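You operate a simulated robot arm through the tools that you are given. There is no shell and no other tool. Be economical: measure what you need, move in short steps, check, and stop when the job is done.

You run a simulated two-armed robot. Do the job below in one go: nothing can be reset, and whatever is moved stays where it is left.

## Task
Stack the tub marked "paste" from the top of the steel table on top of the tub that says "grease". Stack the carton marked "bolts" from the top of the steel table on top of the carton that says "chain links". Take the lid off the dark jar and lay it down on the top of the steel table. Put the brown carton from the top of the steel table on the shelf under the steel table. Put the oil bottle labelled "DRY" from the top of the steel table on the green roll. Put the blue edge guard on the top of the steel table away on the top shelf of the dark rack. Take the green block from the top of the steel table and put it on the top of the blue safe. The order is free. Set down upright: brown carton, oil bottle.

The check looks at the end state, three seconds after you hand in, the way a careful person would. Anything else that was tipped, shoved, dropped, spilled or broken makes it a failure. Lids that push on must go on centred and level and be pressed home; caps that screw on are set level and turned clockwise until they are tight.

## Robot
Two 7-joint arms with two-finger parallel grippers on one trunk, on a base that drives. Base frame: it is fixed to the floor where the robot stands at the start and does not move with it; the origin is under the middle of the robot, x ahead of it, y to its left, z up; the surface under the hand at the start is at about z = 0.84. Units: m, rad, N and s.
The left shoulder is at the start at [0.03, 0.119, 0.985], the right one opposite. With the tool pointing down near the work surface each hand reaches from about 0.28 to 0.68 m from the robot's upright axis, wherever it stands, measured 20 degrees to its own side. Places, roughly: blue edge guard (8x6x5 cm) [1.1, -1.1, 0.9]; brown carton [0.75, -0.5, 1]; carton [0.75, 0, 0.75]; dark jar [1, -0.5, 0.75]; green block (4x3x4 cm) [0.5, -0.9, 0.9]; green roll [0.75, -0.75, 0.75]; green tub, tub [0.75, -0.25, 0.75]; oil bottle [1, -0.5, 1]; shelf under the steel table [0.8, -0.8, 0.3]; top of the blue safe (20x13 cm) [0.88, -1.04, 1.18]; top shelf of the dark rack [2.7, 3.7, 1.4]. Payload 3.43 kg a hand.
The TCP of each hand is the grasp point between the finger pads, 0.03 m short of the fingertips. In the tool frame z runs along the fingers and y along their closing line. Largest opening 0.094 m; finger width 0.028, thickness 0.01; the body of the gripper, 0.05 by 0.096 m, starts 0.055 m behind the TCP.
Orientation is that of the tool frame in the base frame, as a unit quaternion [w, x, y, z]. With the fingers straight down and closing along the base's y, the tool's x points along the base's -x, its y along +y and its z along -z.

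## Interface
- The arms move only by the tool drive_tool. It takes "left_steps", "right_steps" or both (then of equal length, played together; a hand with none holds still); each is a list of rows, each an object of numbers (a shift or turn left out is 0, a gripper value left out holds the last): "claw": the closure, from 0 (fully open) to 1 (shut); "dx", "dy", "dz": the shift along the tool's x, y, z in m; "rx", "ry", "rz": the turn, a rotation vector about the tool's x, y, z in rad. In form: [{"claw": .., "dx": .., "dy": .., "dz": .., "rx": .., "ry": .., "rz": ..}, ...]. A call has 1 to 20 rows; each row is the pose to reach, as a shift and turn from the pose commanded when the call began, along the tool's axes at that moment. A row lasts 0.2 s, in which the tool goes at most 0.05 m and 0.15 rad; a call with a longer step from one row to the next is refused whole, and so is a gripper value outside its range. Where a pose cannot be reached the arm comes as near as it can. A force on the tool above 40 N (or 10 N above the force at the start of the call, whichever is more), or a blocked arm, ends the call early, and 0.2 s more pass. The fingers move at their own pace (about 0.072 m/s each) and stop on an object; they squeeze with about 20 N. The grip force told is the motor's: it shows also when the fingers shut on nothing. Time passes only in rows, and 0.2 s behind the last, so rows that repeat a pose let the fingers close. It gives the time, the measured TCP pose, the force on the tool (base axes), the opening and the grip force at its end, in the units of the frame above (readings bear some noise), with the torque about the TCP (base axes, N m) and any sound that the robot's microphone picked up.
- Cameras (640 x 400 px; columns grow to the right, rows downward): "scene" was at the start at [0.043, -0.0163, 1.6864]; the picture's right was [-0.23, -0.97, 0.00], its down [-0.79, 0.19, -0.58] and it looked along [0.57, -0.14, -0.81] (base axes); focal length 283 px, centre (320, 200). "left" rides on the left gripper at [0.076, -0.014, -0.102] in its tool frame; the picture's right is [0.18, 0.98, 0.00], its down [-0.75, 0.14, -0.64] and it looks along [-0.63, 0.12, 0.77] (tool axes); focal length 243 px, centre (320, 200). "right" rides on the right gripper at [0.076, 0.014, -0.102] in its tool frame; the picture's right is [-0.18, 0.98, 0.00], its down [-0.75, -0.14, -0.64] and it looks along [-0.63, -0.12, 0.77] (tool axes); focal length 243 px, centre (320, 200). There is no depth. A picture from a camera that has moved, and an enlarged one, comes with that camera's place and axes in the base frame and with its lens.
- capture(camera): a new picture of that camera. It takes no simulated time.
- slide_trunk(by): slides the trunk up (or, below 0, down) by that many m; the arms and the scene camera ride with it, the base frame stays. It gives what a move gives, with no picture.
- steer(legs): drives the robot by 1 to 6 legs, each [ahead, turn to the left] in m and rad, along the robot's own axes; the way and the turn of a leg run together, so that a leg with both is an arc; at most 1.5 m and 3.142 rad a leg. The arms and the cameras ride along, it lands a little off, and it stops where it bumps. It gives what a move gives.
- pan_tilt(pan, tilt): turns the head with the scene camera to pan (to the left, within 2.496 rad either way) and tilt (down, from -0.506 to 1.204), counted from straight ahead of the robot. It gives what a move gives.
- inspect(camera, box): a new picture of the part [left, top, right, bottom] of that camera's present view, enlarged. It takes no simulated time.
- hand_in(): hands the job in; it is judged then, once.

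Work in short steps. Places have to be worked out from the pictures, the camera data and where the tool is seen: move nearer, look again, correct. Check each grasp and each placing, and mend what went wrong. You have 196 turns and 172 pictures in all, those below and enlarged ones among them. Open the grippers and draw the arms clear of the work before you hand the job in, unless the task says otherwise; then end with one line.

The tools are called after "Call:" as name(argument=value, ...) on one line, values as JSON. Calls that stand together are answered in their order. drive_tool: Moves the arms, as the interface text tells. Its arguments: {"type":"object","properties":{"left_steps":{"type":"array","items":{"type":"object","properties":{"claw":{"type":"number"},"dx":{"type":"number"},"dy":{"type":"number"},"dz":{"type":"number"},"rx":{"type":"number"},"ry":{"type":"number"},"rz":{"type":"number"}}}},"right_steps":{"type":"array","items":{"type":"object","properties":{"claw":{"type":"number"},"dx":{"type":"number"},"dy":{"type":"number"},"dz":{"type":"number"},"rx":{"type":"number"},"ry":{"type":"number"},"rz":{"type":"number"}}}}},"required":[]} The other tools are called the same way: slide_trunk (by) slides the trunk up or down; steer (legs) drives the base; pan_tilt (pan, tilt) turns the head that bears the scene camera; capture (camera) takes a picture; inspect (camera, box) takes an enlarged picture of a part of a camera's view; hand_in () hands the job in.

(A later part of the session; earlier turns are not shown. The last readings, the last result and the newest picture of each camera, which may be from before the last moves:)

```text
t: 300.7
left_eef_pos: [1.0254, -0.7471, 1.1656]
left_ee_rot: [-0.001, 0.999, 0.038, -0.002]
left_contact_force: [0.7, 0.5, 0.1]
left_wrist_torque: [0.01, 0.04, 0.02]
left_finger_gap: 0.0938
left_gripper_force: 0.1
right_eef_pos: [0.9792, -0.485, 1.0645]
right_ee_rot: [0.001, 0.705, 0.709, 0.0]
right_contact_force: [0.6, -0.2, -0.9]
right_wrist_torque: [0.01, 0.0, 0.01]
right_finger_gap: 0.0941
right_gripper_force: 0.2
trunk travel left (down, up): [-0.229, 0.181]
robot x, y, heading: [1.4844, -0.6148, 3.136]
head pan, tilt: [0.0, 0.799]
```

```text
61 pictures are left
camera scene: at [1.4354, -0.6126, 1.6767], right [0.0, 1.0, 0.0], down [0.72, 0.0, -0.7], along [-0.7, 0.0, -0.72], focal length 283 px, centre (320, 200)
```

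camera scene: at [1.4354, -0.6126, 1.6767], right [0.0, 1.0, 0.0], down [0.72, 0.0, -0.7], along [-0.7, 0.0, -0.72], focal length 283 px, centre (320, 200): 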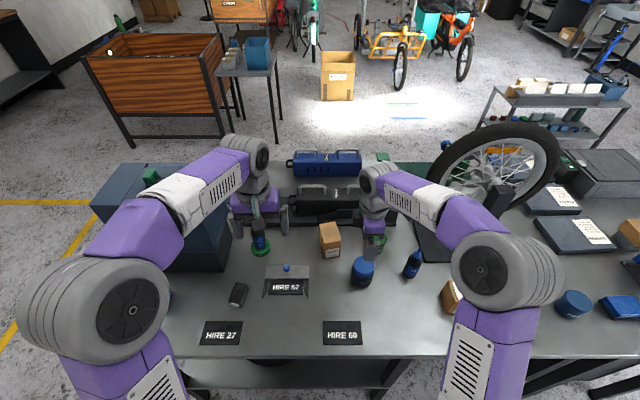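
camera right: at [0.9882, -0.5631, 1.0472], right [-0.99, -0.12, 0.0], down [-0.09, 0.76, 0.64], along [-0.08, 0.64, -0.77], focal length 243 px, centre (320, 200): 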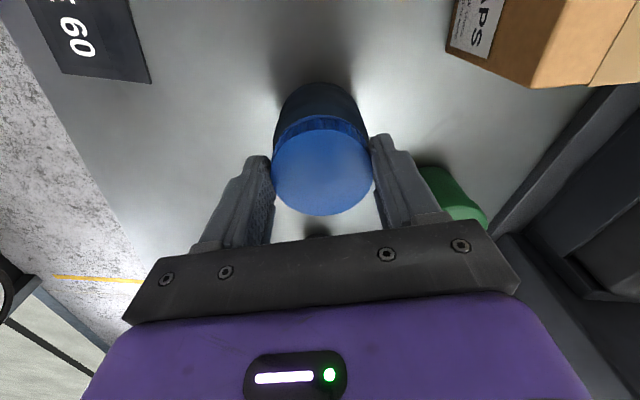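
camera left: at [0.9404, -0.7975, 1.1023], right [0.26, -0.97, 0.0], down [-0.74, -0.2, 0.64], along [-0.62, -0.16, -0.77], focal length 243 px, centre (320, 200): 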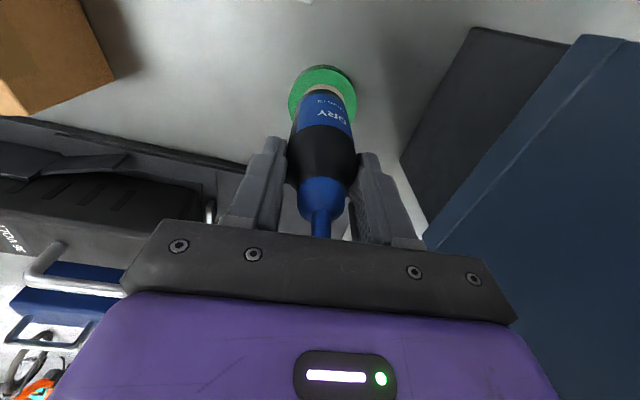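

Right hand turned. Now yaw the left hand by +1.645 rad (x_t → −y), then tilt it 45° to point toward +y.

Call:
drive_tool(left_steps=[{"rz": 0.145}, {"rz": 0.29}, {"rz": 0.435}, {"rz": 0.58}, {"rz": 0.725}, {"rz": 0.87}, {"rz": 1.015}, {"rz": 1.16}, {"rz": 1.305}, {"rz": 1.45}, {"rz": 1.595}, {"rz": 1.645}])

Call:
drive_tool(left_steps=[{"ry": -0.14}, {"ry": -0.28}, {"ry": -0.42}, {"ry": -0.56}, {"ry": -0.7}, {"ry": -0.785}, {"ry": -0.785}])

Call:
capture(camera="scene")

```text
t: 303.3
left_eef_pos: [1.0246, -0.7473, 1.1671]
left_ee_rot: [0.0, -0.707, 0.707, 0.002]
left_contact_force: [1.0, 0.3, -0.2]
left_wrist_torque: [-0.01, -0.03, -0.02]
left_finger_gap: 0.094
left_gripper_force: 0.1
right_eef_pos: [0.9783, -0.4855, 1.065]
right_ee_rot: [0.0, 0.705, 0.709, 0.0]
right_contact_force: [0.2, -0.6, 0.4]
right_wrist_torque: [0.04, 0.01, 0.0]
right_finger_gap: 0.094
right_gripper_force: 0.1
trunk travel left (down, up): [-0.229, 0.181]
robot x, y, heading: [1.4801, -0.6117, 3.144]
head pan, tilt: [0.0, 0.799]
```

```text
t: 304.9
left_eef_pos: [1.0254, -0.7471, 1.1663]
left_ee_rot: [0.271, -0.653, 0.653, 0.273]
left_contact_force: [0.0, 0.3, 0.1]
left_wrist_torque: [0.0, -0.01, 0.0]
left_finger_gap: 0.094
left_gripper_force: 0.1
right_eef_pos: [0.9797, -0.4856, 1.0658]
right_ee_rot: [0.0, 0.706, 0.709, -0.001]
right_contact_force: [-0.6, -1.0, -0.2]
right_wrist_torque: [0.01, -0.01, 0.01]
right_finger_gap: 0.0939
right_gripper_force: 0.1
trunk travel left (down, up): [-0.229, 0.181]
robot x, y, heading: [1.4812, -0.6123, 3.142]
head pan, tilt: [0.0, 0.799]
```

```text
60 pictures are left
camera scene: at [1.4355, -0.6126, 1.6767], right [0.0, 1.0, 0.0], down [0.72, 0.0, -0.7], along [-0.7, 0.0, -0.72], focal length 283 px, centre (320, 200)
```

scene: 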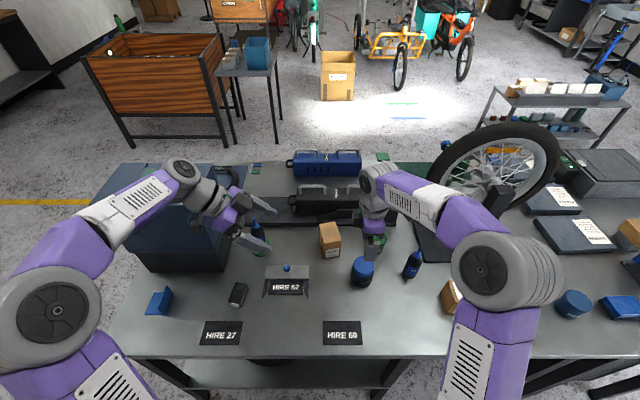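

Left tool is at 45° facing +y. Move to the pre-grasp point ~(0.979,-0.60,0.986) on the approach line to the jar.

Call:
drive_tool(left_steps=[{"dx": 0.004, "dy": 0.008, "dz": 0.04}, {"dx": 0.009, "dy": 0.016, "dz": 0.08}, {"dx": 0.013, "dy": 0.024, "dz": 0.12}, {"dx": 0.017, "dy": 0.032, "dz": 0.16}, {"dx": 0.021, "dy": 0.04, "dz": 0.2}, {"dx": 0.0257, "dy": 0.046, "dz": 0.23}])

Call:
capture(camera="left")

Call:
inspect(camera="scene", box=[250, 170, 430, 310])

```text
t: 306.3
left_eef_pos: [0.9777, -0.6011, 0.9853]
left_ee_rot: [-0.27, 0.654, -0.653, -0.272]
left_contact_force: [-0.6, 0.2, 0.5]
left_wrist_torque: [0.02, 0.02, -0.01]
left_finger_gap: 0.094
left_gripper_force: 0.0
right_eef_pos: [0.9778, -0.4855, 1.0652]
right_ee_rot: [0.0, 0.706, 0.708, 0.0]
right_contact_force: [-0.1, 0.6, 0.2]
right_wrist_torque: [-0.03, -0.01, -0.01]
right_finger_gap: 0.094
right_gripper_force: 0.1
trunk travel left (down, up): [-0.229, 0.181]
robot x, y, heading: [1.4862, -0.6123, 3.138]
head pan, tilt: [0.0, 0.799]
```

```text
59 pictures are left
camera left: at [0.9924, -0.7284, 1.0048], right [-0.98, -0.13, -0.13], down [-0.14, 0.08, 0.99], along [-0.12, 0.99, -0.09], focal length 243 px, centre (320, 200)
```

left: 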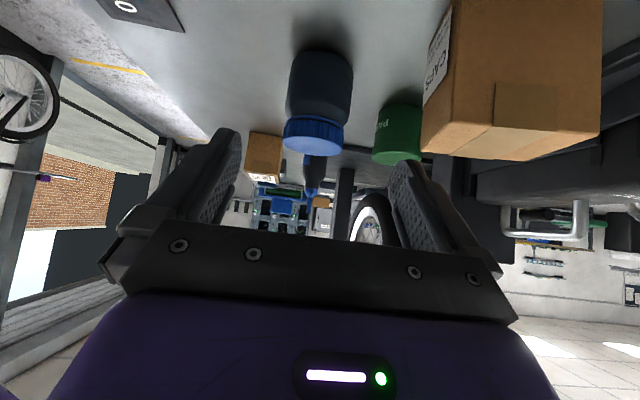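

```text
2.86 times, centred on (340, 240) of scene
camera zoom: at [1.4349, -0.6125, 1.6767], right [0.0, 1.0, 0.0], down [0.72, 0.0, -0.7], along [-0.7, 0.0, -0.72], focal length 807 px, centre (263, 86)
```

zoom: 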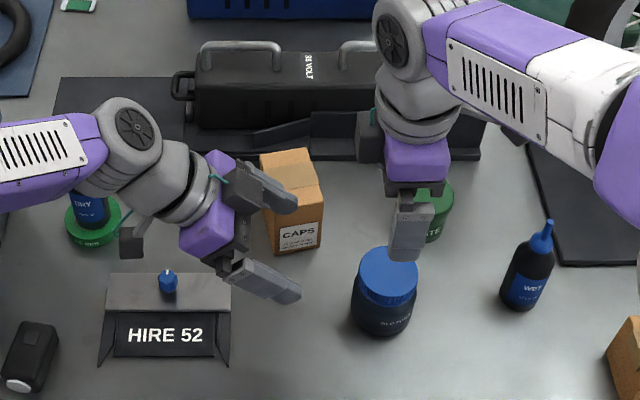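

Alignment is good (jar axis x≈0.979). Advance 0.15 m along the tool axis to enclose the jar body.

Call:
drive_tool(left_steps=[{"dz": 0.03}, {"dz": 0.06}, {"dz": 0.09}, {"dz": 0.115}, {"dz": 0.135}, {"dz": 0.15}])

Call:
capture(camera="left")

Call:
inspect(camera="scene", box=[290, 200, 430, 300])

```text
t: 307.7
left_eef_pos: [0.9797, -0.4942, 0.8815]
left_ee_rot: [-0.27, 0.653, -0.653, -0.272]
left_contact_force: [0.3, 0.2, -1.1]
left_wrist_torque: [0.0, 0.0, 0.04]
left_finger_gap: 0.0938
left_gripper_force: 0.0
right_eef_pos: [0.9785, -0.4841, 1.0646]
right_ee_rot: [0.0, 0.706, 0.708, 0.0]
right_contact_force: [-0.1, -0.3, -1.1]
right_wrist_torque: [-0.02, 0.03, 0.01]
right_finger_gap: 0.094
right_gripper_force: 0.0
trunk travel left (down, up): [-0.229, 0.181]
robot x, y, heading: [1.4774, -0.6124, 3.14]
head pan, tilt: [0.0, 0.799]
```

```text
57 pictures are left
camera left: at [0.9919, -0.6209, 0.8999], right [-0.98, -0.13, -0.13], down [-0.14, 0.08, 0.99], along [-0.12, 0.99, -0.09], focal length 243 px, centre (320, 200)
```

left: 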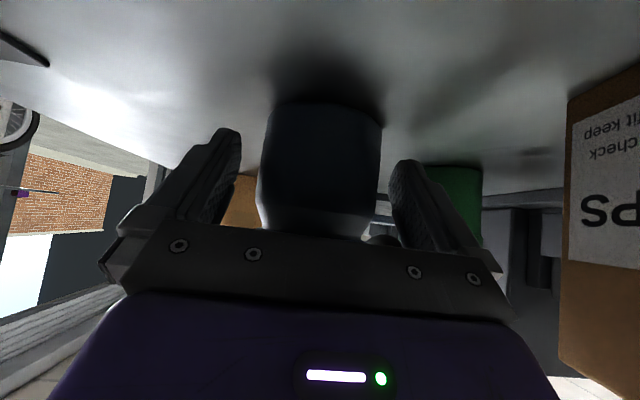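

```text
4.00 times, centred on (360, 250) of scene
camera zoom: at [1.4353, -0.6124, 1.6767], right [0.0, 1.0, 0.0], down [0.72, 0.0, -0.7], along [-0.7, 0.0, -0.72], focal length 1130 px, centre (160, 0)
```

zoom: 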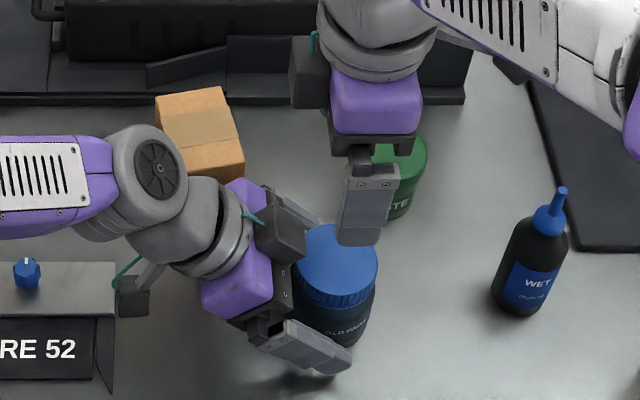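

Jar is between the left fingers. Close left; then lower the right hand onto the lid (TCP 0.948) and close.

Call:
drive_tool(left_steps=[{"claw": 1}, {"claw": 1}, {"claw": 1}, {"claw": 1}, {"claw": 1}])

Call:
drive_tool(right_steps=[{"dz": 0.04}, {"dz": 0.08}, {"dz": 0.105}, {"dz": 0.117}, {"dz": 0.117, "claw": 1}, {"dz": 0.117}, {"dz": 0.117}, {"dz": 0.117}, {"dz": 0.117}])

Call:
inspect(camera="scene", box=[290, 200, 430, 300])

```text
t: 308.9
left_eef_pos: [0.9789, -0.4949, 0.8807]
left_ee_rot: [0.27, -0.653, 0.653, 0.272]
left_contact_force: [0.5, 1.2, -0.8]
left_wrist_torque: [0.06, 0.06, -0.01]
left_finger_gap: 0.0699
left_gripper_force: 20.1
right_eef_pos: [0.9805, -0.4862, 1.0653]
right_ee_rot: [0.0, 0.706, 0.708, 0.0]
right_contact_force: [0.4, -0.2, 0.2]
right_wrist_torque: [-0.02, 0.0, 0.01]
right_finger_gap: 0.094
right_gripper_force: 0.1
trunk travel left (down, up): [-0.229, 0.181]
robot x, y, heading: [1.4844, -0.6089, 3.139]
head pan, tilt: [0.0, 0.799]
```

```text
t: 310.9
left_eef_pos: [0.979, -0.4943, 0.8797]
left_ee_rot: [0.271, -0.653, 0.653, 0.271]
left_contact_force: [7.5, -2.6, 4.7]
left_wrist_torque: [0.07, 0.27, -0.08]
left_finger_gap: 0.0697
left_gripper_force: 20.1
right_eef_pos: [0.9779, -0.4849, 0.9485]
right_ee_rot: [0.0, 0.707, 0.708, 0.0]
right_contact_force: [-8.9, 1.7, -5.0]
right_wrist_torque: [0.04, 0.25, 0.06]
right_finger_gap: 0.0603
right_gripper_force: 19.7
trunk travel left (down, up): [-0.229, 0.181]
robot x, y, heading: [1.4831, -0.6156, 3.137]
head pan, tilt: [0.0, 0.799]
```

```text
4.00 times, centred on (360, 250) of scene
camera zoom: at [1.4354, -0.6127, 1.6767], right [0.0, 1.0, 0.0], down [0.72, 0.0, -0.7], along [-0.7, 0.0, -0.72], focal length 1130 px, centre (160, 0)
```

zoom: 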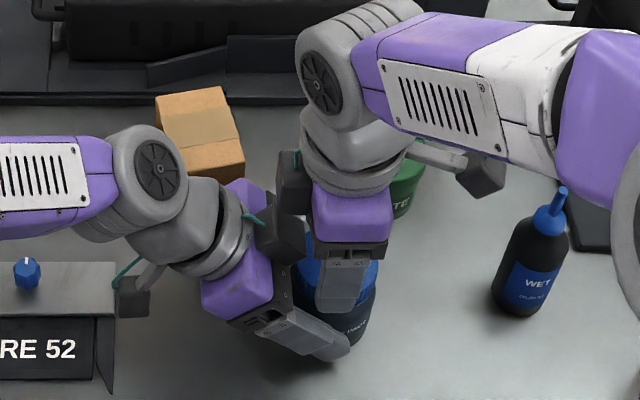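

Both hands hold. Twist the lid counter-clockwise (rz negative) a little and read the torque.

Call:
drive_tool(right_steps=[{"rz": -0.1}, {"rz": -0.2}, {"rz": -0.3}, {"rz": -0.3}])

Call:
inspect(camera="scene", box=[310, 220, 410, 300])

```text
t: 311.9
left_eef_pos: [0.979, -0.4962, 0.8806]
left_ee_rot: [-0.27, 0.653, -0.653, -0.273]
left_contact_force: [2.6, -2.2, 3.1]
left_wrist_torque: [0.16, -0.01, -0.04]
left_finger_gap: 0.0699
left_gripper_force: 20.3
right_eef_pos: [0.9787, -0.4855, 0.9488]
right_ee_rot: [0.001, 0.592, 0.806, -0.001]
right_contact_force: [-2.3, 2.6, -2.4]
right_wrist_torque: [0.03, 0.19, 0.01]
right_finger_gap: 0.0603
right_gripper_force: 19.9
trunk travel left (down, up): [-0.229, 0.181]
robot x, y, heading: [1.4828, -0.612, 3.133]
head pan, tilt: [0.0, 0.799]
```

```text
5.00 times, centred on (360, 260) of scene
camera zoom: at [1.4354, -0.6127, 1.6767], right [0.0, 1.0, 0.0], down [0.72, 0.0, -0.7], along [-0.7, 0.0, -0.72], focal length 1413 px, centre (120, -100)
```

zoom: 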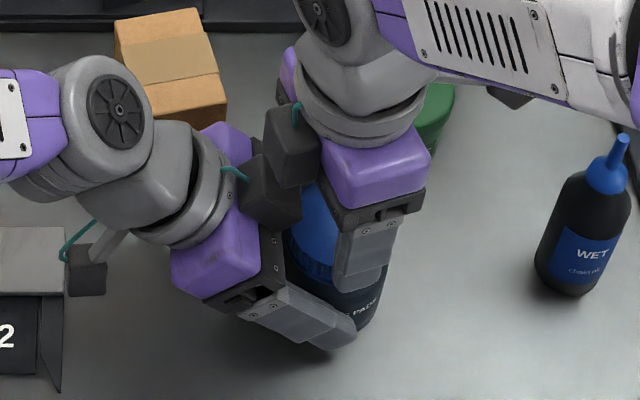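

No residual torque – the lid turned relative to the jar. Try lifting the lid a few mm.

Call:
drive_tool(right_steps=[{"dz": -0.003}, {"dz": -0.006}, {"dz": -0.009}])

Call:
inspect(camera="scene", box=[310, 220, 410, 300])

```text
t: 312.7
left_eef_pos: [0.9758, -0.4939, 0.8816]
left_ee_rot: [0.27, -0.653, 0.653, 0.274]
left_contact_force: [0.9, -2.6, 18.0]
left_wrist_torque: [0.21, 0.07, 0.0]
left_finger_gap: 0.0699
left_gripper_force: 19.6
right_eef_pos: [0.9807, -0.4859, 0.9556]
right_ee_rot: [0.002, 0.592, 0.806, 0.001]
right_contact_force: [-0.8, 2.4, -20.0]
right_wrist_torque: [0.15, -0.04, 0.0]
right_finger_gap: 0.0603
right_gripper_force: 19.7
trunk travel left (down, up): [-0.229, 0.181]
robot x, y, heading: [1.4819, -0.6175, 3.142]
head pan, tilt: [0.0, 0.799]
```

```text
5.00 times, centred on (360, 260) of scene
camera zoom: at [1.4353, -0.6127, 1.6767], right [0.0, 1.0, 0.0], down [0.72, 0.0, -0.7], along [-0.7, 0.0, -0.72], focal length 1413 px, centre (120, -100)
```

zoom: 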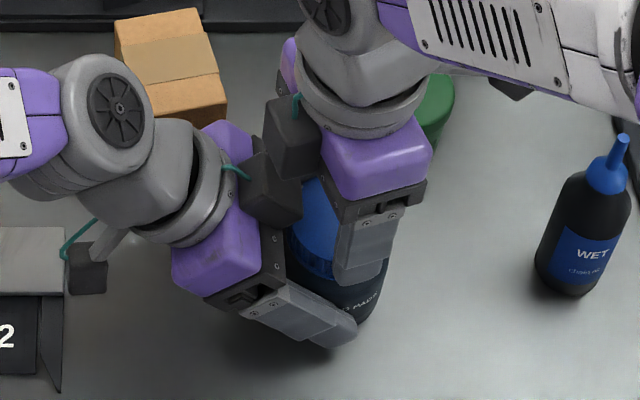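

The lid holds at 20 N. Now twist further counter-clockwise while under this slight pull; if it is threaded, the force should drop.

Call:
drive_tool(right_steps=[{"rz": -0.1}, {"rz": -0.2}, {"rz": -0.3}, {"rz": -0.4}])

```text
t: 313.7
left_eef_pos: [0.9781, -0.4962, 0.8802]
left_ee_rot: [0.27, -0.653, 0.653, 0.27]
left_contact_force: [12.7, -19.0, 11.7]
left_wrist_torque: [0.77, 1.79, 1.11]
left_finger_gap: 0.069
left_gripper_force: 20.2
right_eef_pos: [0.9769, -0.4811, 0.9568]
right_ee_rot: [-0.003, 0.423, 0.906, 0.002]
right_contact_force: [-11.9, 20.0, -12.8]
right_wrist_torque: [0.94, -0.8, -1.27]
right_finger_gap: 0.061
right_gripper_force: 20.0
trunk travel left (down, up): [-0.229, 0.181]
robot x, y, heading: [1.4829, -0.6137, 3.144]
head pan, tilt: [0.0, 0.799]
```

Hands are interfering at this yaw (lateral 20 N). Rotate back, lower, release the lid to relax.

Call:
drive_tool(right_steps=[{"rz": 0.1}, {"rz": 0.2}, {"rz": 0.3}, {"rz": 0.4, "dz": 0.003}, {"rz": 0.4, "dz": 0.006}])

Call:
drive_tool(right_steps=[{"claw": 0}, {"claw": 0}, {"claw": 0}, {"dz": -0.03}, {"dz": -0.08}])

Call:
inspect(camera="scene", box=[310, 220, 410, 300])

Call:
capture(camera="right")

```text
t: 314.9
left_eef_pos: [0.9796, -0.4955, 0.8777]
left_ee_rot: [-0.27, 0.654, -0.653, -0.27]
left_contact_force: [-1.8, -11.8, -20.6]
left_wrist_torque: [-0.15, -0.08, -0.05]
left_finger_gap: 0.0693
left_gripper_force: 19.8
right_eef_pos: [0.9791, -0.4875, 0.9518]
right_ee_rot: [0.0, 0.592, 0.806, -0.002]
right_contact_force: [1.1, 10.0, 18.4]
right_wrist_torque: [0.77, -0.07, 0.05]
right_finger_gap: 0.0601
right_gripper_force: 20.0
trunk travel left (down, up): [-0.229, 0.181]
robot x, y, heading: [1.4829, -0.616, 3.139]
head pan, tilt: [0.0, 0.799]
```

```text
t: 316.1
left_eef_pos: [0.9795, -0.493, 0.8801]
left_ee_rot: [0.272, -0.652, 0.653, 0.272]
left_contact_force: [0.4, -0.9, -2.2]
left_wrist_torque: [-0.03, 0.0, -0.01]
left_finger_gap: 0.0687
left_gripper_force: 20.3
right_eef_pos: [0.9788, -0.486, 1.0336]
right_ee_rot: [-0.001, 0.592, 0.806, 0.0]
right_contact_force: [-0.3, -0.2, -0.8]
right_wrist_torque: [0.04, 0.03, 0.03]
right_finger_gap: 0.0938
right_gripper_force: 0.1
trunk travel left (down, up): [-0.229, 0.181]
robot x, y, heading: [1.4825, -0.6138, 3.145]
head pan, tilt: [0.0, 0.799]
```

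```text
5.00 times, centred on (360, 260) of scene
camera zoom: at [1.4361, -0.6128, 1.6768], right [0.0, 1.0, 0.0], down [0.72, 0.0, -0.7], along [-0.7, 0.0, -0.72], focal length 1413 px, centre (120, -100)
```

zoom: 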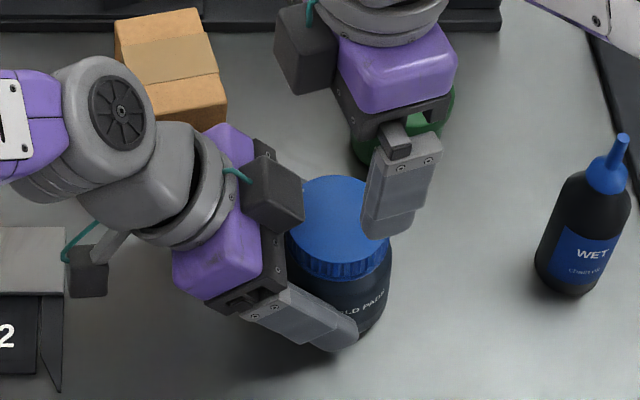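

```text
51 pictures are left
camera right: at [0.9702, -0.4089, 1.1368], right [0.99, 0.12, 0.0], down [0.09, -0.76, 0.64], along [0.07, -0.64, -0.77], focal length 243 px, centre (320, 200)
```

right: 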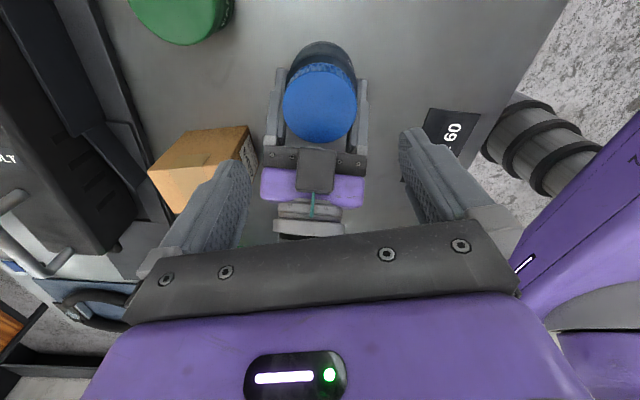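

The lid did turn freely relative to the jar, so it's likely threaded. I shift the left grip 12 mm back for clearance, then do regrip-and-twist cycles.

Call:
drive_tool(left_steps=[{"claw": 0}, {"claw": 0}, {"claw": 0, "dx": 0.004, "dz": -0.004}, {"dx": 0.0085, "dz": -0.0085}, {"dx": 0.0085, "dz": -0.0085, "claw": 1}, {"dx": 0.0085, "dz": -0.0085}, {"dx": 0.0085, "dz": -0.0085}, {"dx": 0.0085, "dz": -0.0085}], right_steps=[{"rz": 0.14}, {"rz": 0.28}, {"rz": 0.42}, {"rz": 0.56}, {"rz": 0.7}, {"rz": 0.7}, {"rz": 0.7}, {"rz": 0.7}])

Call:
drive_tool(right_steps=[{"dz": 0.04}, {"dz": 0.075}, {"dz": 0.0855}, {"dz": 0.0855, "claw": 1}, {"dz": 0.0855}, {"dz": 0.0855}, {"dz": 0.0855}, {"dz": 0.0855, "rz": -0.12}, {"dz": 0.0855, "rz": -0.24}, {"dz": 0.0855, "rz": -0.36}, {"dz": 0.0855, "rz": -0.48}, {"dz": 0.0855, "rz": -0.6}, {"dz": 0.0855, "rz": -0.7}])

```text
t: 317.9
left_eef_pos: [0.9787, -0.5061, 0.8794]
left_ee_rot: [-0.27, 0.653, -0.653, -0.273]
left_contact_force: [1.2, 0.5, -0.9]
left_wrist_torque: [0.05, -0.01, -0.01]
left_finger_gap: 0.066
left_gripper_force: 19.7
right_eef_pos: [0.9795, -0.4859, 1.0319]
right_ee_rot: [0.0, 0.833, 0.554, 0.0]
right_contact_force: [-0.5, 0.3, -0.3]
right_wrist_torque: [-0.01, 0.01, 0.01]
right_finger_gap: 0.0941
right_gripper_force: 0.0
trunk travel left (down, up): [-0.229, 0.181]
robot x, y, heading: [1.4813, -0.6129, 3.133]
head pan, tilt: [0.0, 0.799]
```

```text
t: 320.7
left_eef_pos: [0.9768, -0.5082, 0.8803]
left_ee_rot: [-0.268, 0.654, -0.652, -0.274]
left_contact_force: [-5.6, -5.5, -8.6]
left_wrist_torque: [-0.22, -0.28, 0.23]
left_finger_gap: 0.0663
left_gripper_force: 20.4
right_eef_pos: [0.98, -0.4862, 0.9456]
right_ee_rot: [0.001, 0.591, 0.806, 0.001]
right_contact_force: [10.2, 7.4, 17.7]
right_wrist_torque: [0.46, -0.55, -0.11]
right_finger_gap: 0.0604
right_gripper_force: 20.2
trunk travel left (down, up): [-0.229, 0.181]
robot x, y, heading: [1.4838, -0.6113, 3.142]
head pan, tilt: [0.0, 0.799]
```

Force on the right hand is pushing upward – the lid seems to rise. Run another regrip-and-twist cycle in one call.

Call:
drive_tool(right_steps=[{"claw": 0}, {"claw": 0}, {"claw": 0}, {"dz": -0.03, "rz": 0.1}, {"dz": -0.045, "rz": 0.24}, {"dz": -0.045, "rz": 0.38}, {"dz": -0.045, "rz": 0.52}, {"dz": -0.045, "rz": 0.66}, {"dz": -0.04, "rz": 0.7}, {"dz": -0.004, "rz": 0.7}, {"dz": -0.004, "rz": 0.7, "claw": 1}, {"dz": -0.004, "rz": 0.7}, {"dz": -0.004, "rz": 0.7}, {"dz": -0.004, "rz": 0.7}, {"dz": -0.004, "rz": 0.56}, {"dz": -0.005, "rz": 0.42}, {"dz": -0.005, "rz": 0.28}, {"dz": -0.006, "rz": 0.14}, {"dz": -0.006, "rz": 0.0}])

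Call:
inspect(camera="scene", box=[310, 220, 410, 300])

```text
t: 324.7
left_eef_pos: [0.9747, -0.5074, 0.88]
left_ee_rot: [-0.268, 0.655, -0.651, -0.275]
left_contact_force: [-4.4, -5.2, -1.4]
left_wrist_torque: [0.02, -0.22, 0.12]
left_finger_gap: 0.066
left_gripper_force: 19.3
right_eef_pos: [0.979, -0.4857, 0.9517]
right_ee_rot: [0.002, 0.592, 0.806, 0.001]
right_contact_force: [4.5, 5.4, -0.6]
right_wrist_torque: [0.3, -0.12, -0.1]
right_finger_gap: 0.0602
right_gripper_force: 20.4
trunk travel left (down, up): [-0.229, 0.181]
robot x, y, heading: [1.4836, -0.6135, 3.138]
head pan, tilt: [0.0, 0.799]
```

```text
5.00 times, centred on (360, 260) of scene
camera zoom: at [1.4353, -0.6126, 1.6767], right [0.0, 1.0, 0.0], down [0.72, 0.0, -0.7], along [-0.7, 0.0, -0.72], focal length 1413 px, centre (120, -100)
```

zoom: 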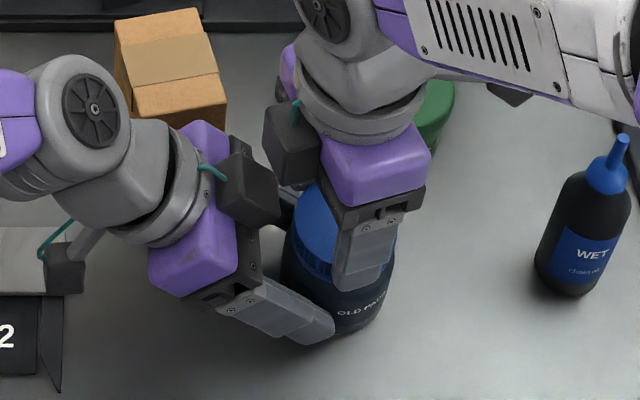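

Label hasn't turned, so the lid is unscrewing. Test pull.

Call:
drive_tool(right_steps=[{"dz": -0.004}, {"dz": -0.008}, {"dz": -0.008}])

```text
t: 325.5
left_eef_pos: [0.9784, -0.5044, 0.8805]
left_ee_rot: [-0.27, 0.653, -0.652, -0.274]
left_contact_force: [-3.3, -2.9, 17.5]
left_wrist_torque: [0.47, -0.05, 0.16]
left_finger_gap: 0.0661
left_gripper_force: 20.3
right_eef_pos: [0.9798, -0.4864, 0.9598]
right_ee_rot: [0.002, 0.593, 0.805, 0.0]
right_contact_force: [2.1, 1.6, -19.6]
right_wrist_torque: [-0.02, -0.22, -0.08]
right_finger_gap: 0.06
right_gripper_force: 19.9
trunk travel left (down, up): [-0.229, 0.181]
robot x, y, heading: [1.4821, -0.6105, 3.143]
head pan, tilt: [0.0, 0.799]
```

Still held (~20 N). Continue with wider cycles.

Call:
drive_tool(right_steps=[{"claw": 0}, {"claw": 0}, {"claw": 0}, {"dz": -0.03, "rz": 0.14}, {"dz": -0.03, "rz": 0.28}, {"dz": -0.03, "rz": 0.42}, {"dz": -0.03, "rz": 0.56}, {"dz": -0.03, "rz": 0.7}, {"dz": -0.02, "rz": 0.8}, {"dz": 0.01, "rz": 0.8}, {"dz": 0.01, "rz": 0.8, "claw": 1}, {"dz": 0.01, "rz": 0.8}, {"dz": 0.01, "rz": 0.8}, {"dz": 0.01, "rz": 0.8}, {"dz": 0.009, "rz": 0.66}, {"dz": 0.008, "rz": 0.52}, {"dz": 0.007, "rz": 0.38}, {"dz": 0.006, "rz": 0.24}, {"dz": 0.005, "rz": 0.1}, {"dz": 0.004, "rz": -0.04}])

Call:
drive_tool(right_steps=[{"claw": 0}, {"claw": 0}, {"claw": 0}, {"dz": -0.03, "rz": 0.14}, {"dz": -0.03, "rz": 0.28}, {"dz": -0.03, "rz": 0.42}, {"dz": -0.03, "rz": 0.56}, {"dz": -0.03, "rz": 0.7}, {"dz": -0.02, "rz": 0.8}, {"dz": 0.004, "rz": 0.8}, {"dz": 0.004, "rz": 0.8, "claw": 1}, {"dz": 0.004, "rz": 0.8}, {"dz": 0.004, "rz": 0.8}, {"dz": 0.004, "rz": 0.8}, {"dz": 0.003, "rz": 0.66}, {"dz": 0.002, "rz": 0.52}, {"dz": 0.001, "rz": 0.38}, {"dz": 0.0, "rz": 0.24}, {"dz": -0.001, "rz": 0.1}, {"dz": -0.002, "rz": -0.04}])

Call:
inspect(camera="scene", box=[310, 220, 410, 300])

```text
t: 329.7
left_eef_pos: [0.977, -0.506, 0.8809]
left_ee_rot: [-0.269, 0.654, -0.652, -0.274]
left_contact_force: [-1.0, -6.4, 5.8]
left_wrist_torque: [0.19, 0.2, 0.03]
left_finger_gap: 0.0661
left_gripper_force: 19.5
right_eef_pos: [0.9822, -0.4859, 0.954]
right_ee_rot: [0.002, 0.575, 0.818, 0.002]
right_contact_force: [0.7, 6.2, -7.4]
right_wrist_torque: [0.35, -0.26, -0.05]
right_finger_gap: 0.06
right_gripper_force: 19.7
trunk travel left (down, up): [-0.229, 0.181]
robot x, y, heading: [1.4836, -0.6117, 3.141]
head pan, tilt: [0.0, 0.799]
```

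```text
t: 333.9
left_eef_pos: [0.9766, -0.5061, 0.88]
left_ee_rot: [-0.27, 0.653, -0.652, -0.274]
left_contact_force: [-4.4, -5.1, 11.1]
left_wrist_torque: [0.52, 0.1, 0.14]
left_finger_gap: 0.0658
left_gripper_force: 20.0
right_eef_pos: [0.9804, -0.4868, 0.9564]
right_ee_rot: [0.001, 0.558, 0.83, 0.001]
right_contact_force: [3.6, 4.9, -12.4]
right_wrist_torque: [0.0, -0.42, -0.06]
right_finger_gap: 0.0604
right_gripper_force: 20.0
trunk travel left (down, up): [-0.229, 0.181]
robot x, y, heading: [1.4836, -0.6135, 3.139]
head pan, tilt: [0.0, 0.799]
```

```text
5.00 times, centred on (360, 260) of scene
camera zoom: at [1.4353, -0.6126, 1.6767], right [0.0, 1.0, 0.0], down [0.72, 0.0, -0.7], along [-0.7, 0.0, -0.72], focal length 1413 px, centre (120, -100)
```

zoom: 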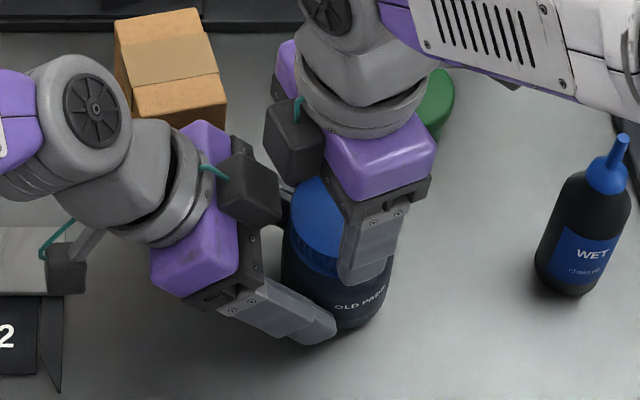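

Test whether the pull is elastic or slipping: raise further in small steps.

Call:
drive_tool(right_steps=[{"dz": -0.003}, {"dz": -0.006}, {"dz": -0.008}, {"dz": -0.01}])

Call:
inspect(camera="scene", box=[310, 220, 410, 300])

```text
t: 334.9
left_eef_pos: [0.9777, -0.506, 0.88]
left_ee_rot: [0.271, -0.652, 0.654, 0.271]
left_contact_force: [-4.5, 1.4, 17.0]
left_wrist_torque: [0.44, -0.11, 0.17]
left_finger_gap: 0.0651
left_gripper_force: 19.9
right_eef_pos: [0.9781, -0.486, 0.9676]
right_ee_rot: [0.001, 0.56, 0.829, 0.0]
right_contact_force: [3.9, -1.1, -19.3]
right_wrist_torque: [-0.23, -0.33, -0.05]
right_finger_gap: 0.0603
right_gripper_force: 19.7
trunk travel left (down, up): [-0.229, 0.181]
robot x, y, heading: [1.4855, -0.6153, 3.14]
head pan, tilt: [0.0, 0.799]
```

```text
5.00 times, centred on (360, 260) of scene
camera zoom: at [1.4353, -0.6127, 1.6767], right [0.0, 1.0, 0.0], down [0.72, 0.0, -0.7], along [-0.7, 0.0, -0.72], focal length 1413 px, centre (120, -100)
```

zoom: 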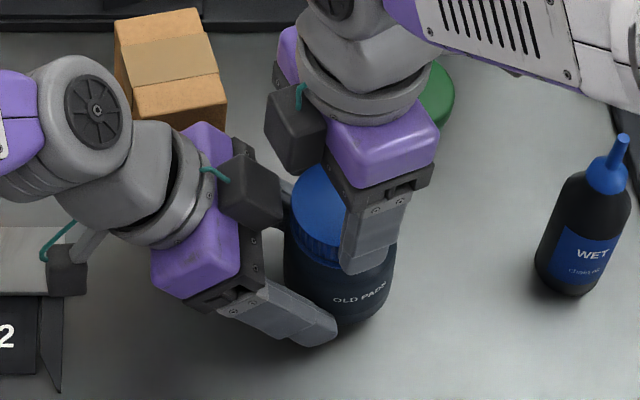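

The jar is slipping up in the left grip at ~18 N rather than the lid releasing. Re-seat it and do more unscrewing cycles.

Call:
drive_tool(right_steps=[{"dz": 0.006}, {"dz": 0.012}, {"dz": 0.012, "claw": 0}, {"dz": 0.012}, {"dz": -0.02, "rz": 0.08}, {"dz": -0.02, "rz": 0.22}, {"dz": -0.02, "rz": 0.36}, {"dz": -0.02, "rz": 0.5}, {"dz": -0.02, "rz": 0.64}, {"dz": -0.02, "rz": 0.78}, {"dz": 0.015, "rz": 0.8}, {"dz": 0.015, "rz": 0.8, "claw": 1}, {"dz": 0.015, "rz": 0.8}, {"dz": 0.015, "rz": 0.8}, {"dz": 0.015, "rz": 0.66}, {"dz": 0.0145, "rz": 0.52}, {"dz": 0.014, "rz": 0.38}, {"dz": 0.014, "rz": 0.24}, {"dz": 0.014, "rz": 0.1}, {"dz": 0.0135, "rz": -0.04}])

Call:
drive_tool(right_steps=[{"claw": 0}, {"claw": 0}, {"claw": 0}, {"dz": -0.03, "rz": 0.14}, {"dz": -0.03, "rz": 0.28}, {"dz": -0.03, "rz": 0.42}, {"dz": -0.03, "rz": 0.56}, {"dz": -0.03, "rz": 0.7}, {"dz": -0.02, "rz": 0.8}, {"dz": 0.0, "rz": 0.8}, {"dz": 0.0, "rz": 0.8, "claw": 1}, {"dz": 0.0, "rz": 0.8}, {"dz": 0.0, "rz": 0.8}, {"dz": 0.0, "rz": 0.8}, {"dz": 0.0, "rz": 0.66}, {"dz": 0.0, "rz": 0.52}, {"dz": 0.0, "rz": 0.38}, {"dz": 0.0, "rz": 0.24}, {"dz": 0.0, "rz": 0.1}, {"dz": 0.0, "rz": -0.04}])

Call:
capture(camera="right")

```text
t: 339.1
left_eef_pos: [0.9782, -0.5053, 0.8806]
left_ee_rot: [-0.27, 0.653, -0.652, -0.274]
left_contact_force: [-3.9, -1.8, -0.4]
left_wrist_torque: [0.06, -0.19, 0.19]
left_finger_gap: 0.065
left_gripper_force: 19.7
right_eef_pos: [0.98, -0.4859, 0.9533]
right_ee_rot: [0.001, 0.542, 0.841, 0.001]
right_contact_force: [3.2, 0.8, -0.8]
right_wrist_torque: [0.0, -0.05, -0.1]
right_finger_gap: 0.0609
right_gripper_force: 19.6
trunk travel left (down, up): [-0.229, 0.181]
robot x, y, heading: [1.487, -0.6136, 3.137]
head pan, tilt: [0.0, 0.799]
```

```text
t: 343.3
left_eef_pos: [0.9781, -0.5083, 0.8794]
left_ee_rot: [-0.27, 0.654, -0.652, -0.272]
left_contact_force: [-8.1, 1.5, -12.1]
left_wrist_torque: [-0.54, -0.25, 0.43]
left_finger_gap: 0.065
left_gripper_force: 20.0
right_eef_pos: [0.9778, -0.487, 0.9536]
right_ee_rot: [0.0, 0.524, 0.852, -0.001]
right_contact_force: [8.5, -1.1, 9.6]
right_wrist_torque: [0.18, -0.37, -0.28]
right_finger_gap: 0.0606
right_gripper_force: 20.4
trunk travel left (down, up): [-0.229, 0.181]
robot x, y, heading: [1.4848, -0.6141, 3.136]
head pan, tilt: [0.0, 0.799]
```

```text
47 pictures are left
camera right: at [0.9572, -0.4118, 1.0578], right [0.96, 0.28, 0.0], down [0.21, -0.74, 0.64], along [0.18, -0.62, -0.77], focal length 243 px, centre (320, 200)
```

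right: 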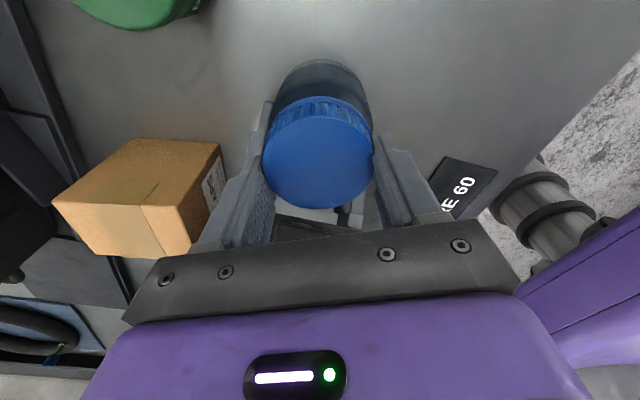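

Again upward push while twisting – it is threaded and rising. Zoom on the lid/neck.

Call:
inspect(camera="right", box=[240, 40, 400, 230])

```text
2.11 times, centred on (320, 135) of right
camera zoom: at [0.9572, -0.4118, 1.0578], right [0.96, 0.28, 0.0], down [0.21, -0.74, 0.64], along [0.18, -0.62, -0.77], focal length 511 px, centre (320, 337)
```

zoom: 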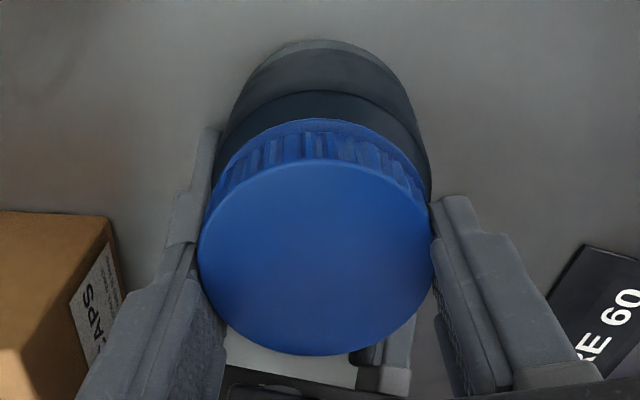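

Two more cycles, following the lid upward.

Call:
drive_tool(right_steps=[{"claw": 0}, {"claw": 0}, {"claw": 0}, {"dz": -0.03, "rz": 0.14}, {"dz": -0.03, "rz": 0.28}, {"dz": -0.03, "rz": 0.42}, {"dz": -0.03, "rz": 0.56}, {"dz": -0.03, "rz": 0.7}, {"dz": -0.02, "rz": 0.84}, {"dz": -0.001, "rz": 0.9}, {"dz": -0.001, "rz": 0.9, "claw": 1}, {"dz": -0.001, "rz": 0.9}, {"dz": -0.001, "rz": 0.9}, {"dz": -0.001, "rz": 0.9}, {"dz": -0.0015, "rz": 0.76}, {"dz": -0.002, "rz": 0.62}, {"dz": -0.0025, "rz": 0.48}, {"dz": -0.003, "rz": 0.34}, {"dz": -0.0035, "rz": 0.2}, {"dz": -0.004, "rz": 0.06}])

Call:
drive_tool(right_steps=[{"claw": 0}, {"claw": 0}, {"claw": 0}, {"dz": -0.03, "rz": 0.14}, {"dz": -0.03, "rz": 0.28}, {"dz": -0.03, "rz": 0.42}, {"dz": -0.03, "rz": 0.56}, {"dz": -0.03, "rz": 0.7}, {"dz": -0.02, "rz": 0.84}, {"dz": -0.001, "rz": 0.84}, {"dz": -0.001, "rz": 0.84, "claw": 1}, {"dz": -0.001, "rz": 0.84}, {"dz": -0.001, "rz": 0.84}, {"dz": -0.001, "rz": 0.84}, {"dz": -0.0015, "rz": 0.7}, {"dz": -0.002, "rz": 0.56}, {"dz": -0.0025, "rz": 0.42}, {"dz": -0.003, "rz": 0.28}, {"dz": -0.0035, "rz": 0.14}, {"dz": -0.004, "rz": 0.0}])

Call:
drive_tool(right_steps=[{"dz": -0.004}, {"dz": -0.008}, {"dz": -0.012}])

Call:
inspect(camera="right", box=[240, 40, 400, 230])

```text
t: 347.5
left_eef_pos: [0.9764, -0.5068, 0.8798]
left_ee_rot: [-0.27, 0.654, -0.652, -0.273]
left_contact_force: [-0.8, -3.3, -1.6]
left_wrist_torque: [0.16, -0.09, 0.09]
left_finger_gap: 0.0649
left_gripper_force: 20.8
right_eef_pos: [0.9792, -0.4854, 0.9581]
right_ee_rot: [0.001, 0.55, 0.835, 0.001]
right_contact_force: [1.1, 3.9, -0.9]
right_wrist_torque: [0.09, -0.04, -0.08]
right_finger_gap: 0.0612
right_gripper_force: 20.3
trunk travel left (down, up): [-0.229, 0.181]
robot x, y, heading: [1.4822, -0.6111, 3.141]
head pan, tilt: [0.0, 0.799]
```

```text
t: 351.7
left_eef_pos: [0.9784, -0.5071, 0.8794]
left_ee_rot: [-0.27, 0.653, -0.653, -0.272]
left_contact_force: [-2.7, -3.3, -2.6]
left_wrist_torque: [0.21, -0.12, 0.14]
left_finger_gap: 0.0647
left_gripper_force: 19.8
right_eef_pos: [0.9782, -0.4858, 0.9621]
right_ee_rot: [0.0, 0.551, 0.835, 0.001]
right_contact_force: [2.8, 3.7, 0.1]
right_wrist_torque: [0.11, -0.07, -0.07]
right_finger_gap: 0.0603
right_gripper_force: 20.4
trunk travel left (down, up): [-0.229, 0.181]
robot x, y, heading: [1.4846, -0.6176, 3.146]
head pan, tilt: [0.0, 0.799]
```

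```text
t: 352.5
left_eef_pos: [0.9789, -0.5053, 0.8797]
left_ee_rot: [-0.271, 0.653, -0.653, -0.272]
left_contact_force: [-0.1, -0.8, -1.4]
left_wrist_torque: [-0.05, 0.01, 0.02]
left_finger_gap: 0.0649
left_gripper_force: 20.1
right_eef_pos: [0.9791, -0.4858, 0.9752]
right_ee_rot: [-0.001, 0.551, 0.835, -0.002]
right_contact_force: [-0.5, -0.2, -0.4]
right_wrist_torque: [0.02, -0.01, 0.01]
right_finger_gap: 0.0606
right_gripper_force: 20.2
trunk travel left (down, up): [-0.229, 0.181]
robot x, y, heading: [1.4853, -0.6159, 3.138]
head pan, tilt: [0.0, 0.799]
```

```text
2.11 times, centred on (320, 135) of right
camera zoom: at [0.9616, -0.4106, 1.079], right [0.98, 0.22, 0.0], down [0.17, -0.75, 0.64], along [0.14, -0.63, -0.77], focal length 511 px, centre (320, 337)
```

zoom: 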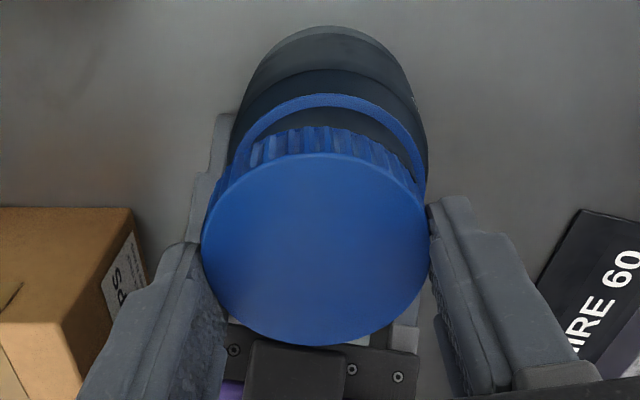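

The lid is free (no force on lifting). Lift it and carry it to a free spot at ≈(1.10,-0.43).

Call:
drive_tool(right_steps=[{"dz": -0.03}, {"dz": -0.06}, {"dz": -0.09}, {"dz": -0.09, "dy": 0.04, "dx": 0.002}, {"dz": -0.09, "dy": 0.08, "dx": 0.004}, {"dz": -0.09, "dy": 0.12, "dx": 0.006}, {"dz": -0.09, "dy": 0.133, "dx": 0.007}, {"dz": -0.05, "dy": 0.133, "dx": 0.007}, {"dz": -0.01, "dy": 0.133, "dx": 0.007}])

Call:
inspect(camera="scene", box=[290, 200, 470, 340])

```text
t: 354.5
left_eef_pos: [0.9779, -0.5059, 0.8795]
left_ee_rot: [-0.271, 0.653, -0.652, -0.272]
left_contact_force: [-0.7, 0.8, -1.8]
left_wrist_torque: [-0.05, -0.02, 0.03]
left_finger_gap: 0.0651
left_gripper_force: 20.0
right_eef_pos: [1.0976, -0.4276, 0.9833]
right_ee_rot: [0.0, 0.551, 0.835, 0.0]
right_contact_force: [0.4, -0.9, 0.8]
right_wrist_torque: [-0.01, 0.0, -0.01]
right_finger_gap: 0.0604
right_gripper_force: 19.7
trunk travel left (down, up): [-0.229, 0.181]
robot x, y, heading: [1.4882, -0.6165, 3.144]
head pan, tilt: [0.0, 0.799]
```

```text
2.86 times, centred on (380, 270) of scene
camera zoom: at [1.4347, -0.6126, 1.6767], right [0.0, 1.0, 0.0], down [0.72, 0.0, -0.7], along [-0.7, 0.0, -0.72], focal length 807 px, centre (149, 0)
```

zoom: 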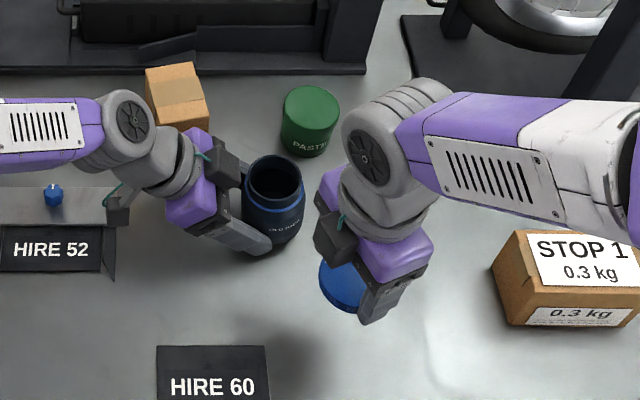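

Lid is held; the jar is open. Lower the lid to the table.

Call:
drive_tool(right_steps=[{"dz": 0.03}, {"dz": 0.06}, {"dz": 0.08}, {"dz": 0.09}, {"dz": 0.097}, {"dz": 0.101}, {"dz": 0.104}])

Call:
drive_tool(right_steps=[{"dz": 0.002}, {"dz": 0.004}, {"dz": 0.005}])

Call:
inspect(camera="scene", box=[340, 250, 440, 320])

```text
t: 356.1
left_eef_pos: [0.9783, -0.5065, 0.8795]
left_ee_rot: [0.271, -0.653, 0.653, 0.272]
left_contact_force: [0.3, -0.2, -2.1]
left_wrist_torque: [-0.05, -0.02, 0.04]
left_finger_gap: 0.0647
left_gripper_force: 20.0
right_eef_pos: [1.0984, -0.4279, 0.8804]
right_ee_rot: [-0.001, 0.551, 0.835, -0.001]
right_contact_force: [0.0, -0.2, -0.1]
right_wrist_torque: [0.01, -0.02, 0.0]
right_finger_gap: 0.0604
right_gripper_force: 20.2
trunk travel left (down, up): [-0.229, 0.181]
robot x, y, heading: [1.4842, -0.6143, 3.139]
head pan, tilt: [0.0, 0.799]
```

```text
t: 356.9
left_eef_pos: [0.9774, -0.5063, 0.8796]
left_ee_rot: [0.27, -0.653, 0.654, 0.272]
left_contact_force: [-0.1, 0.2, -1.4]
left_wrist_torque: [-0.06, 0.02, -0.01]
left_finger_gap: 0.0649
left_gripper_force: 19.8
right_eef_pos: [1.0969, -0.4272, 0.8751]
right_ee_rot: [0.0, 0.551, 0.834, 0.0]
right_contact_force: [-0.5, 0.5, -0.8]
right_wrist_torque: [0.02, 0.03, 0.01]
right_finger_gap: 0.0603
right_gripper_force: 20.0
trunk travel left (down, up): [-0.229, 0.181]
robot x, y, heading: [1.4831, -0.6155, 3.134]
head pan, tilt: [0.0, 0.799]
```

```text
5.71 times, centred on (390, 285) of scene
camera zoom: at [1.4353, -0.6127, 1.6767], right [0.0, 1.0, 0.0], down [0.72, 0.0, -0.7], along [-0.7, 0.0, -0.72], focal length 1615 px, centre (-80, -286)
```

zoom: 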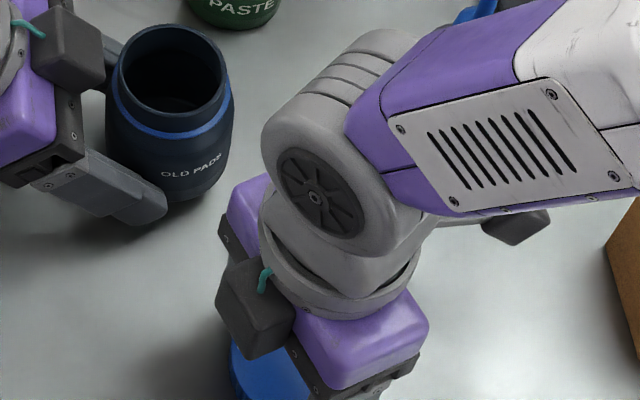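

Call:
drive_tool(right_steps=[{"dz": 0.002}, {"dz": 0.004}, {"dz": 0.004}])

Call:
drive_tool(right_steps=[{"claw": 0.2}, {"claw": 0}, {"claw": 0}, {"claw": 0}, {"dz": -0.04}, {"dz": -0.08}, {"dz": -0.12}, {"dz": -0.16}])

Call:
drive_tool(left_steps=[{"claw": 0.2}, {"claw": 0}, {"claw": 0}, {"claw": 0}, {"dz": -0.02}, {"dz": -0.05}, {"dz": -0.09}, {"dz": -0.13}])

Call:
inspect(camera="scene", box=[270, 190, 470, 330])

```text
t: 357.7
left_eef_pos: [0.9794, -0.5066, 0.8805]
left_ee_rot: [0.27, -0.653, 0.653, 0.272]
left_contact_force: [-0.8, -1.7, -2.3]
left_wrist_torque: [-0.04, 0.04, -0.04]
left_finger_gap: 0.0651
left_gripper_force: 19.9
right_eef_pos: [1.0981, -0.4267, 0.8728]
right_ee_rot: [-0.002, 0.551, 0.834, -0.001]
right_contact_force: [0.6, 2.7, 15.9]
right_wrist_torque: [-0.26, -0.2, -0.01]
right_finger_gap: 0.0604
right_gripper_force: 19.8
trunk travel left (down, up): [-0.229, 0.181]
robot x, y, heading: [1.4832, -0.6159, 3.14]
head pan, tilt: [0.0, 0.799]
```

```text
t: 359.5
left_eef_pos: [0.9786, -0.5067, 0.88]
left_ee_rot: [0.271, -0.653, 0.653, 0.272]
left_contact_force: [-0.4, -0.1, -2.5]
left_wrist_torque: [-0.05, 0.02, 0.01]
left_finger_gap: 0.0647
left_gripper_force: 20.1
right_eef_pos: [1.0995, -0.4276, 1.0318]
right_ee_rot: [-0.001, 0.551, 0.834, 0.0]
right_contact_force: [-0.3, 0.1, -0.2]
right_wrist_torque: [0.01, 0.02, 0.0]
right_finger_gap: 0.0937
right_gripper_force: 0.1
trunk travel left (down, up): [-0.229, 0.181]
robot x, y, heading: [1.4828, -0.6166, 3.138]
head pan, tilt: [0.0, 0.799]
```

```text
t: 361.3
left_eef_pos: [0.9791, -0.5982, 0.9717]
left_ee_rot: [-0.27, 0.653, -0.653, -0.272]
left_contact_force: [0.2, 0.3, -0.1]
left_wrist_torque: [0.0, -0.04, 0.05]
left_finger_gap: 0.0938
left_gripper_force: 0.2
right_eef_pos: [1.0999, -0.4289, 1.0321]
right_ee_rot: [-0.001, 0.55, 0.835, 0.0]
right_contact_force: [0.5, -0.7, -0.2]
right_wrist_torque: [-0.01, -0.01, 0.02]
right_finger_gap: 0.0942
right_gripper_force: 0.0
trunk travel left (down, up): [-0.229, 0.181]
robot x, y, heading: [1.4834, -0.6135, 3.139]
head pan, tilt: [0.0, 0.799]
```

```text
2.86 times, centred on (370, 260) of scene
camera zoom: at [1.436, -0.6133, 1.6768], right [0.0, 1.0, 0.0], down [0.72, 0.0, -0.7], along [-0.7, 0.0, -0.72], focal length 807 px, centre (177, 29)
```

zoom: 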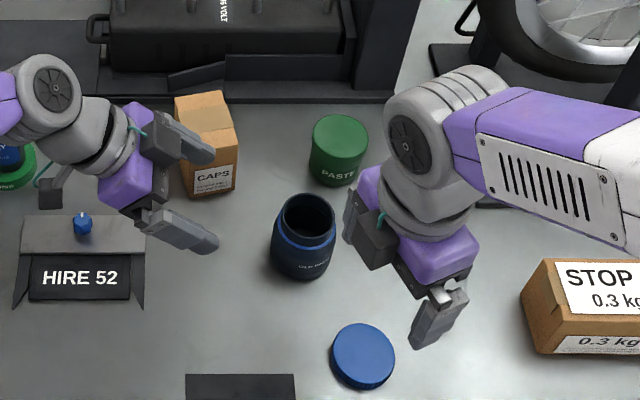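

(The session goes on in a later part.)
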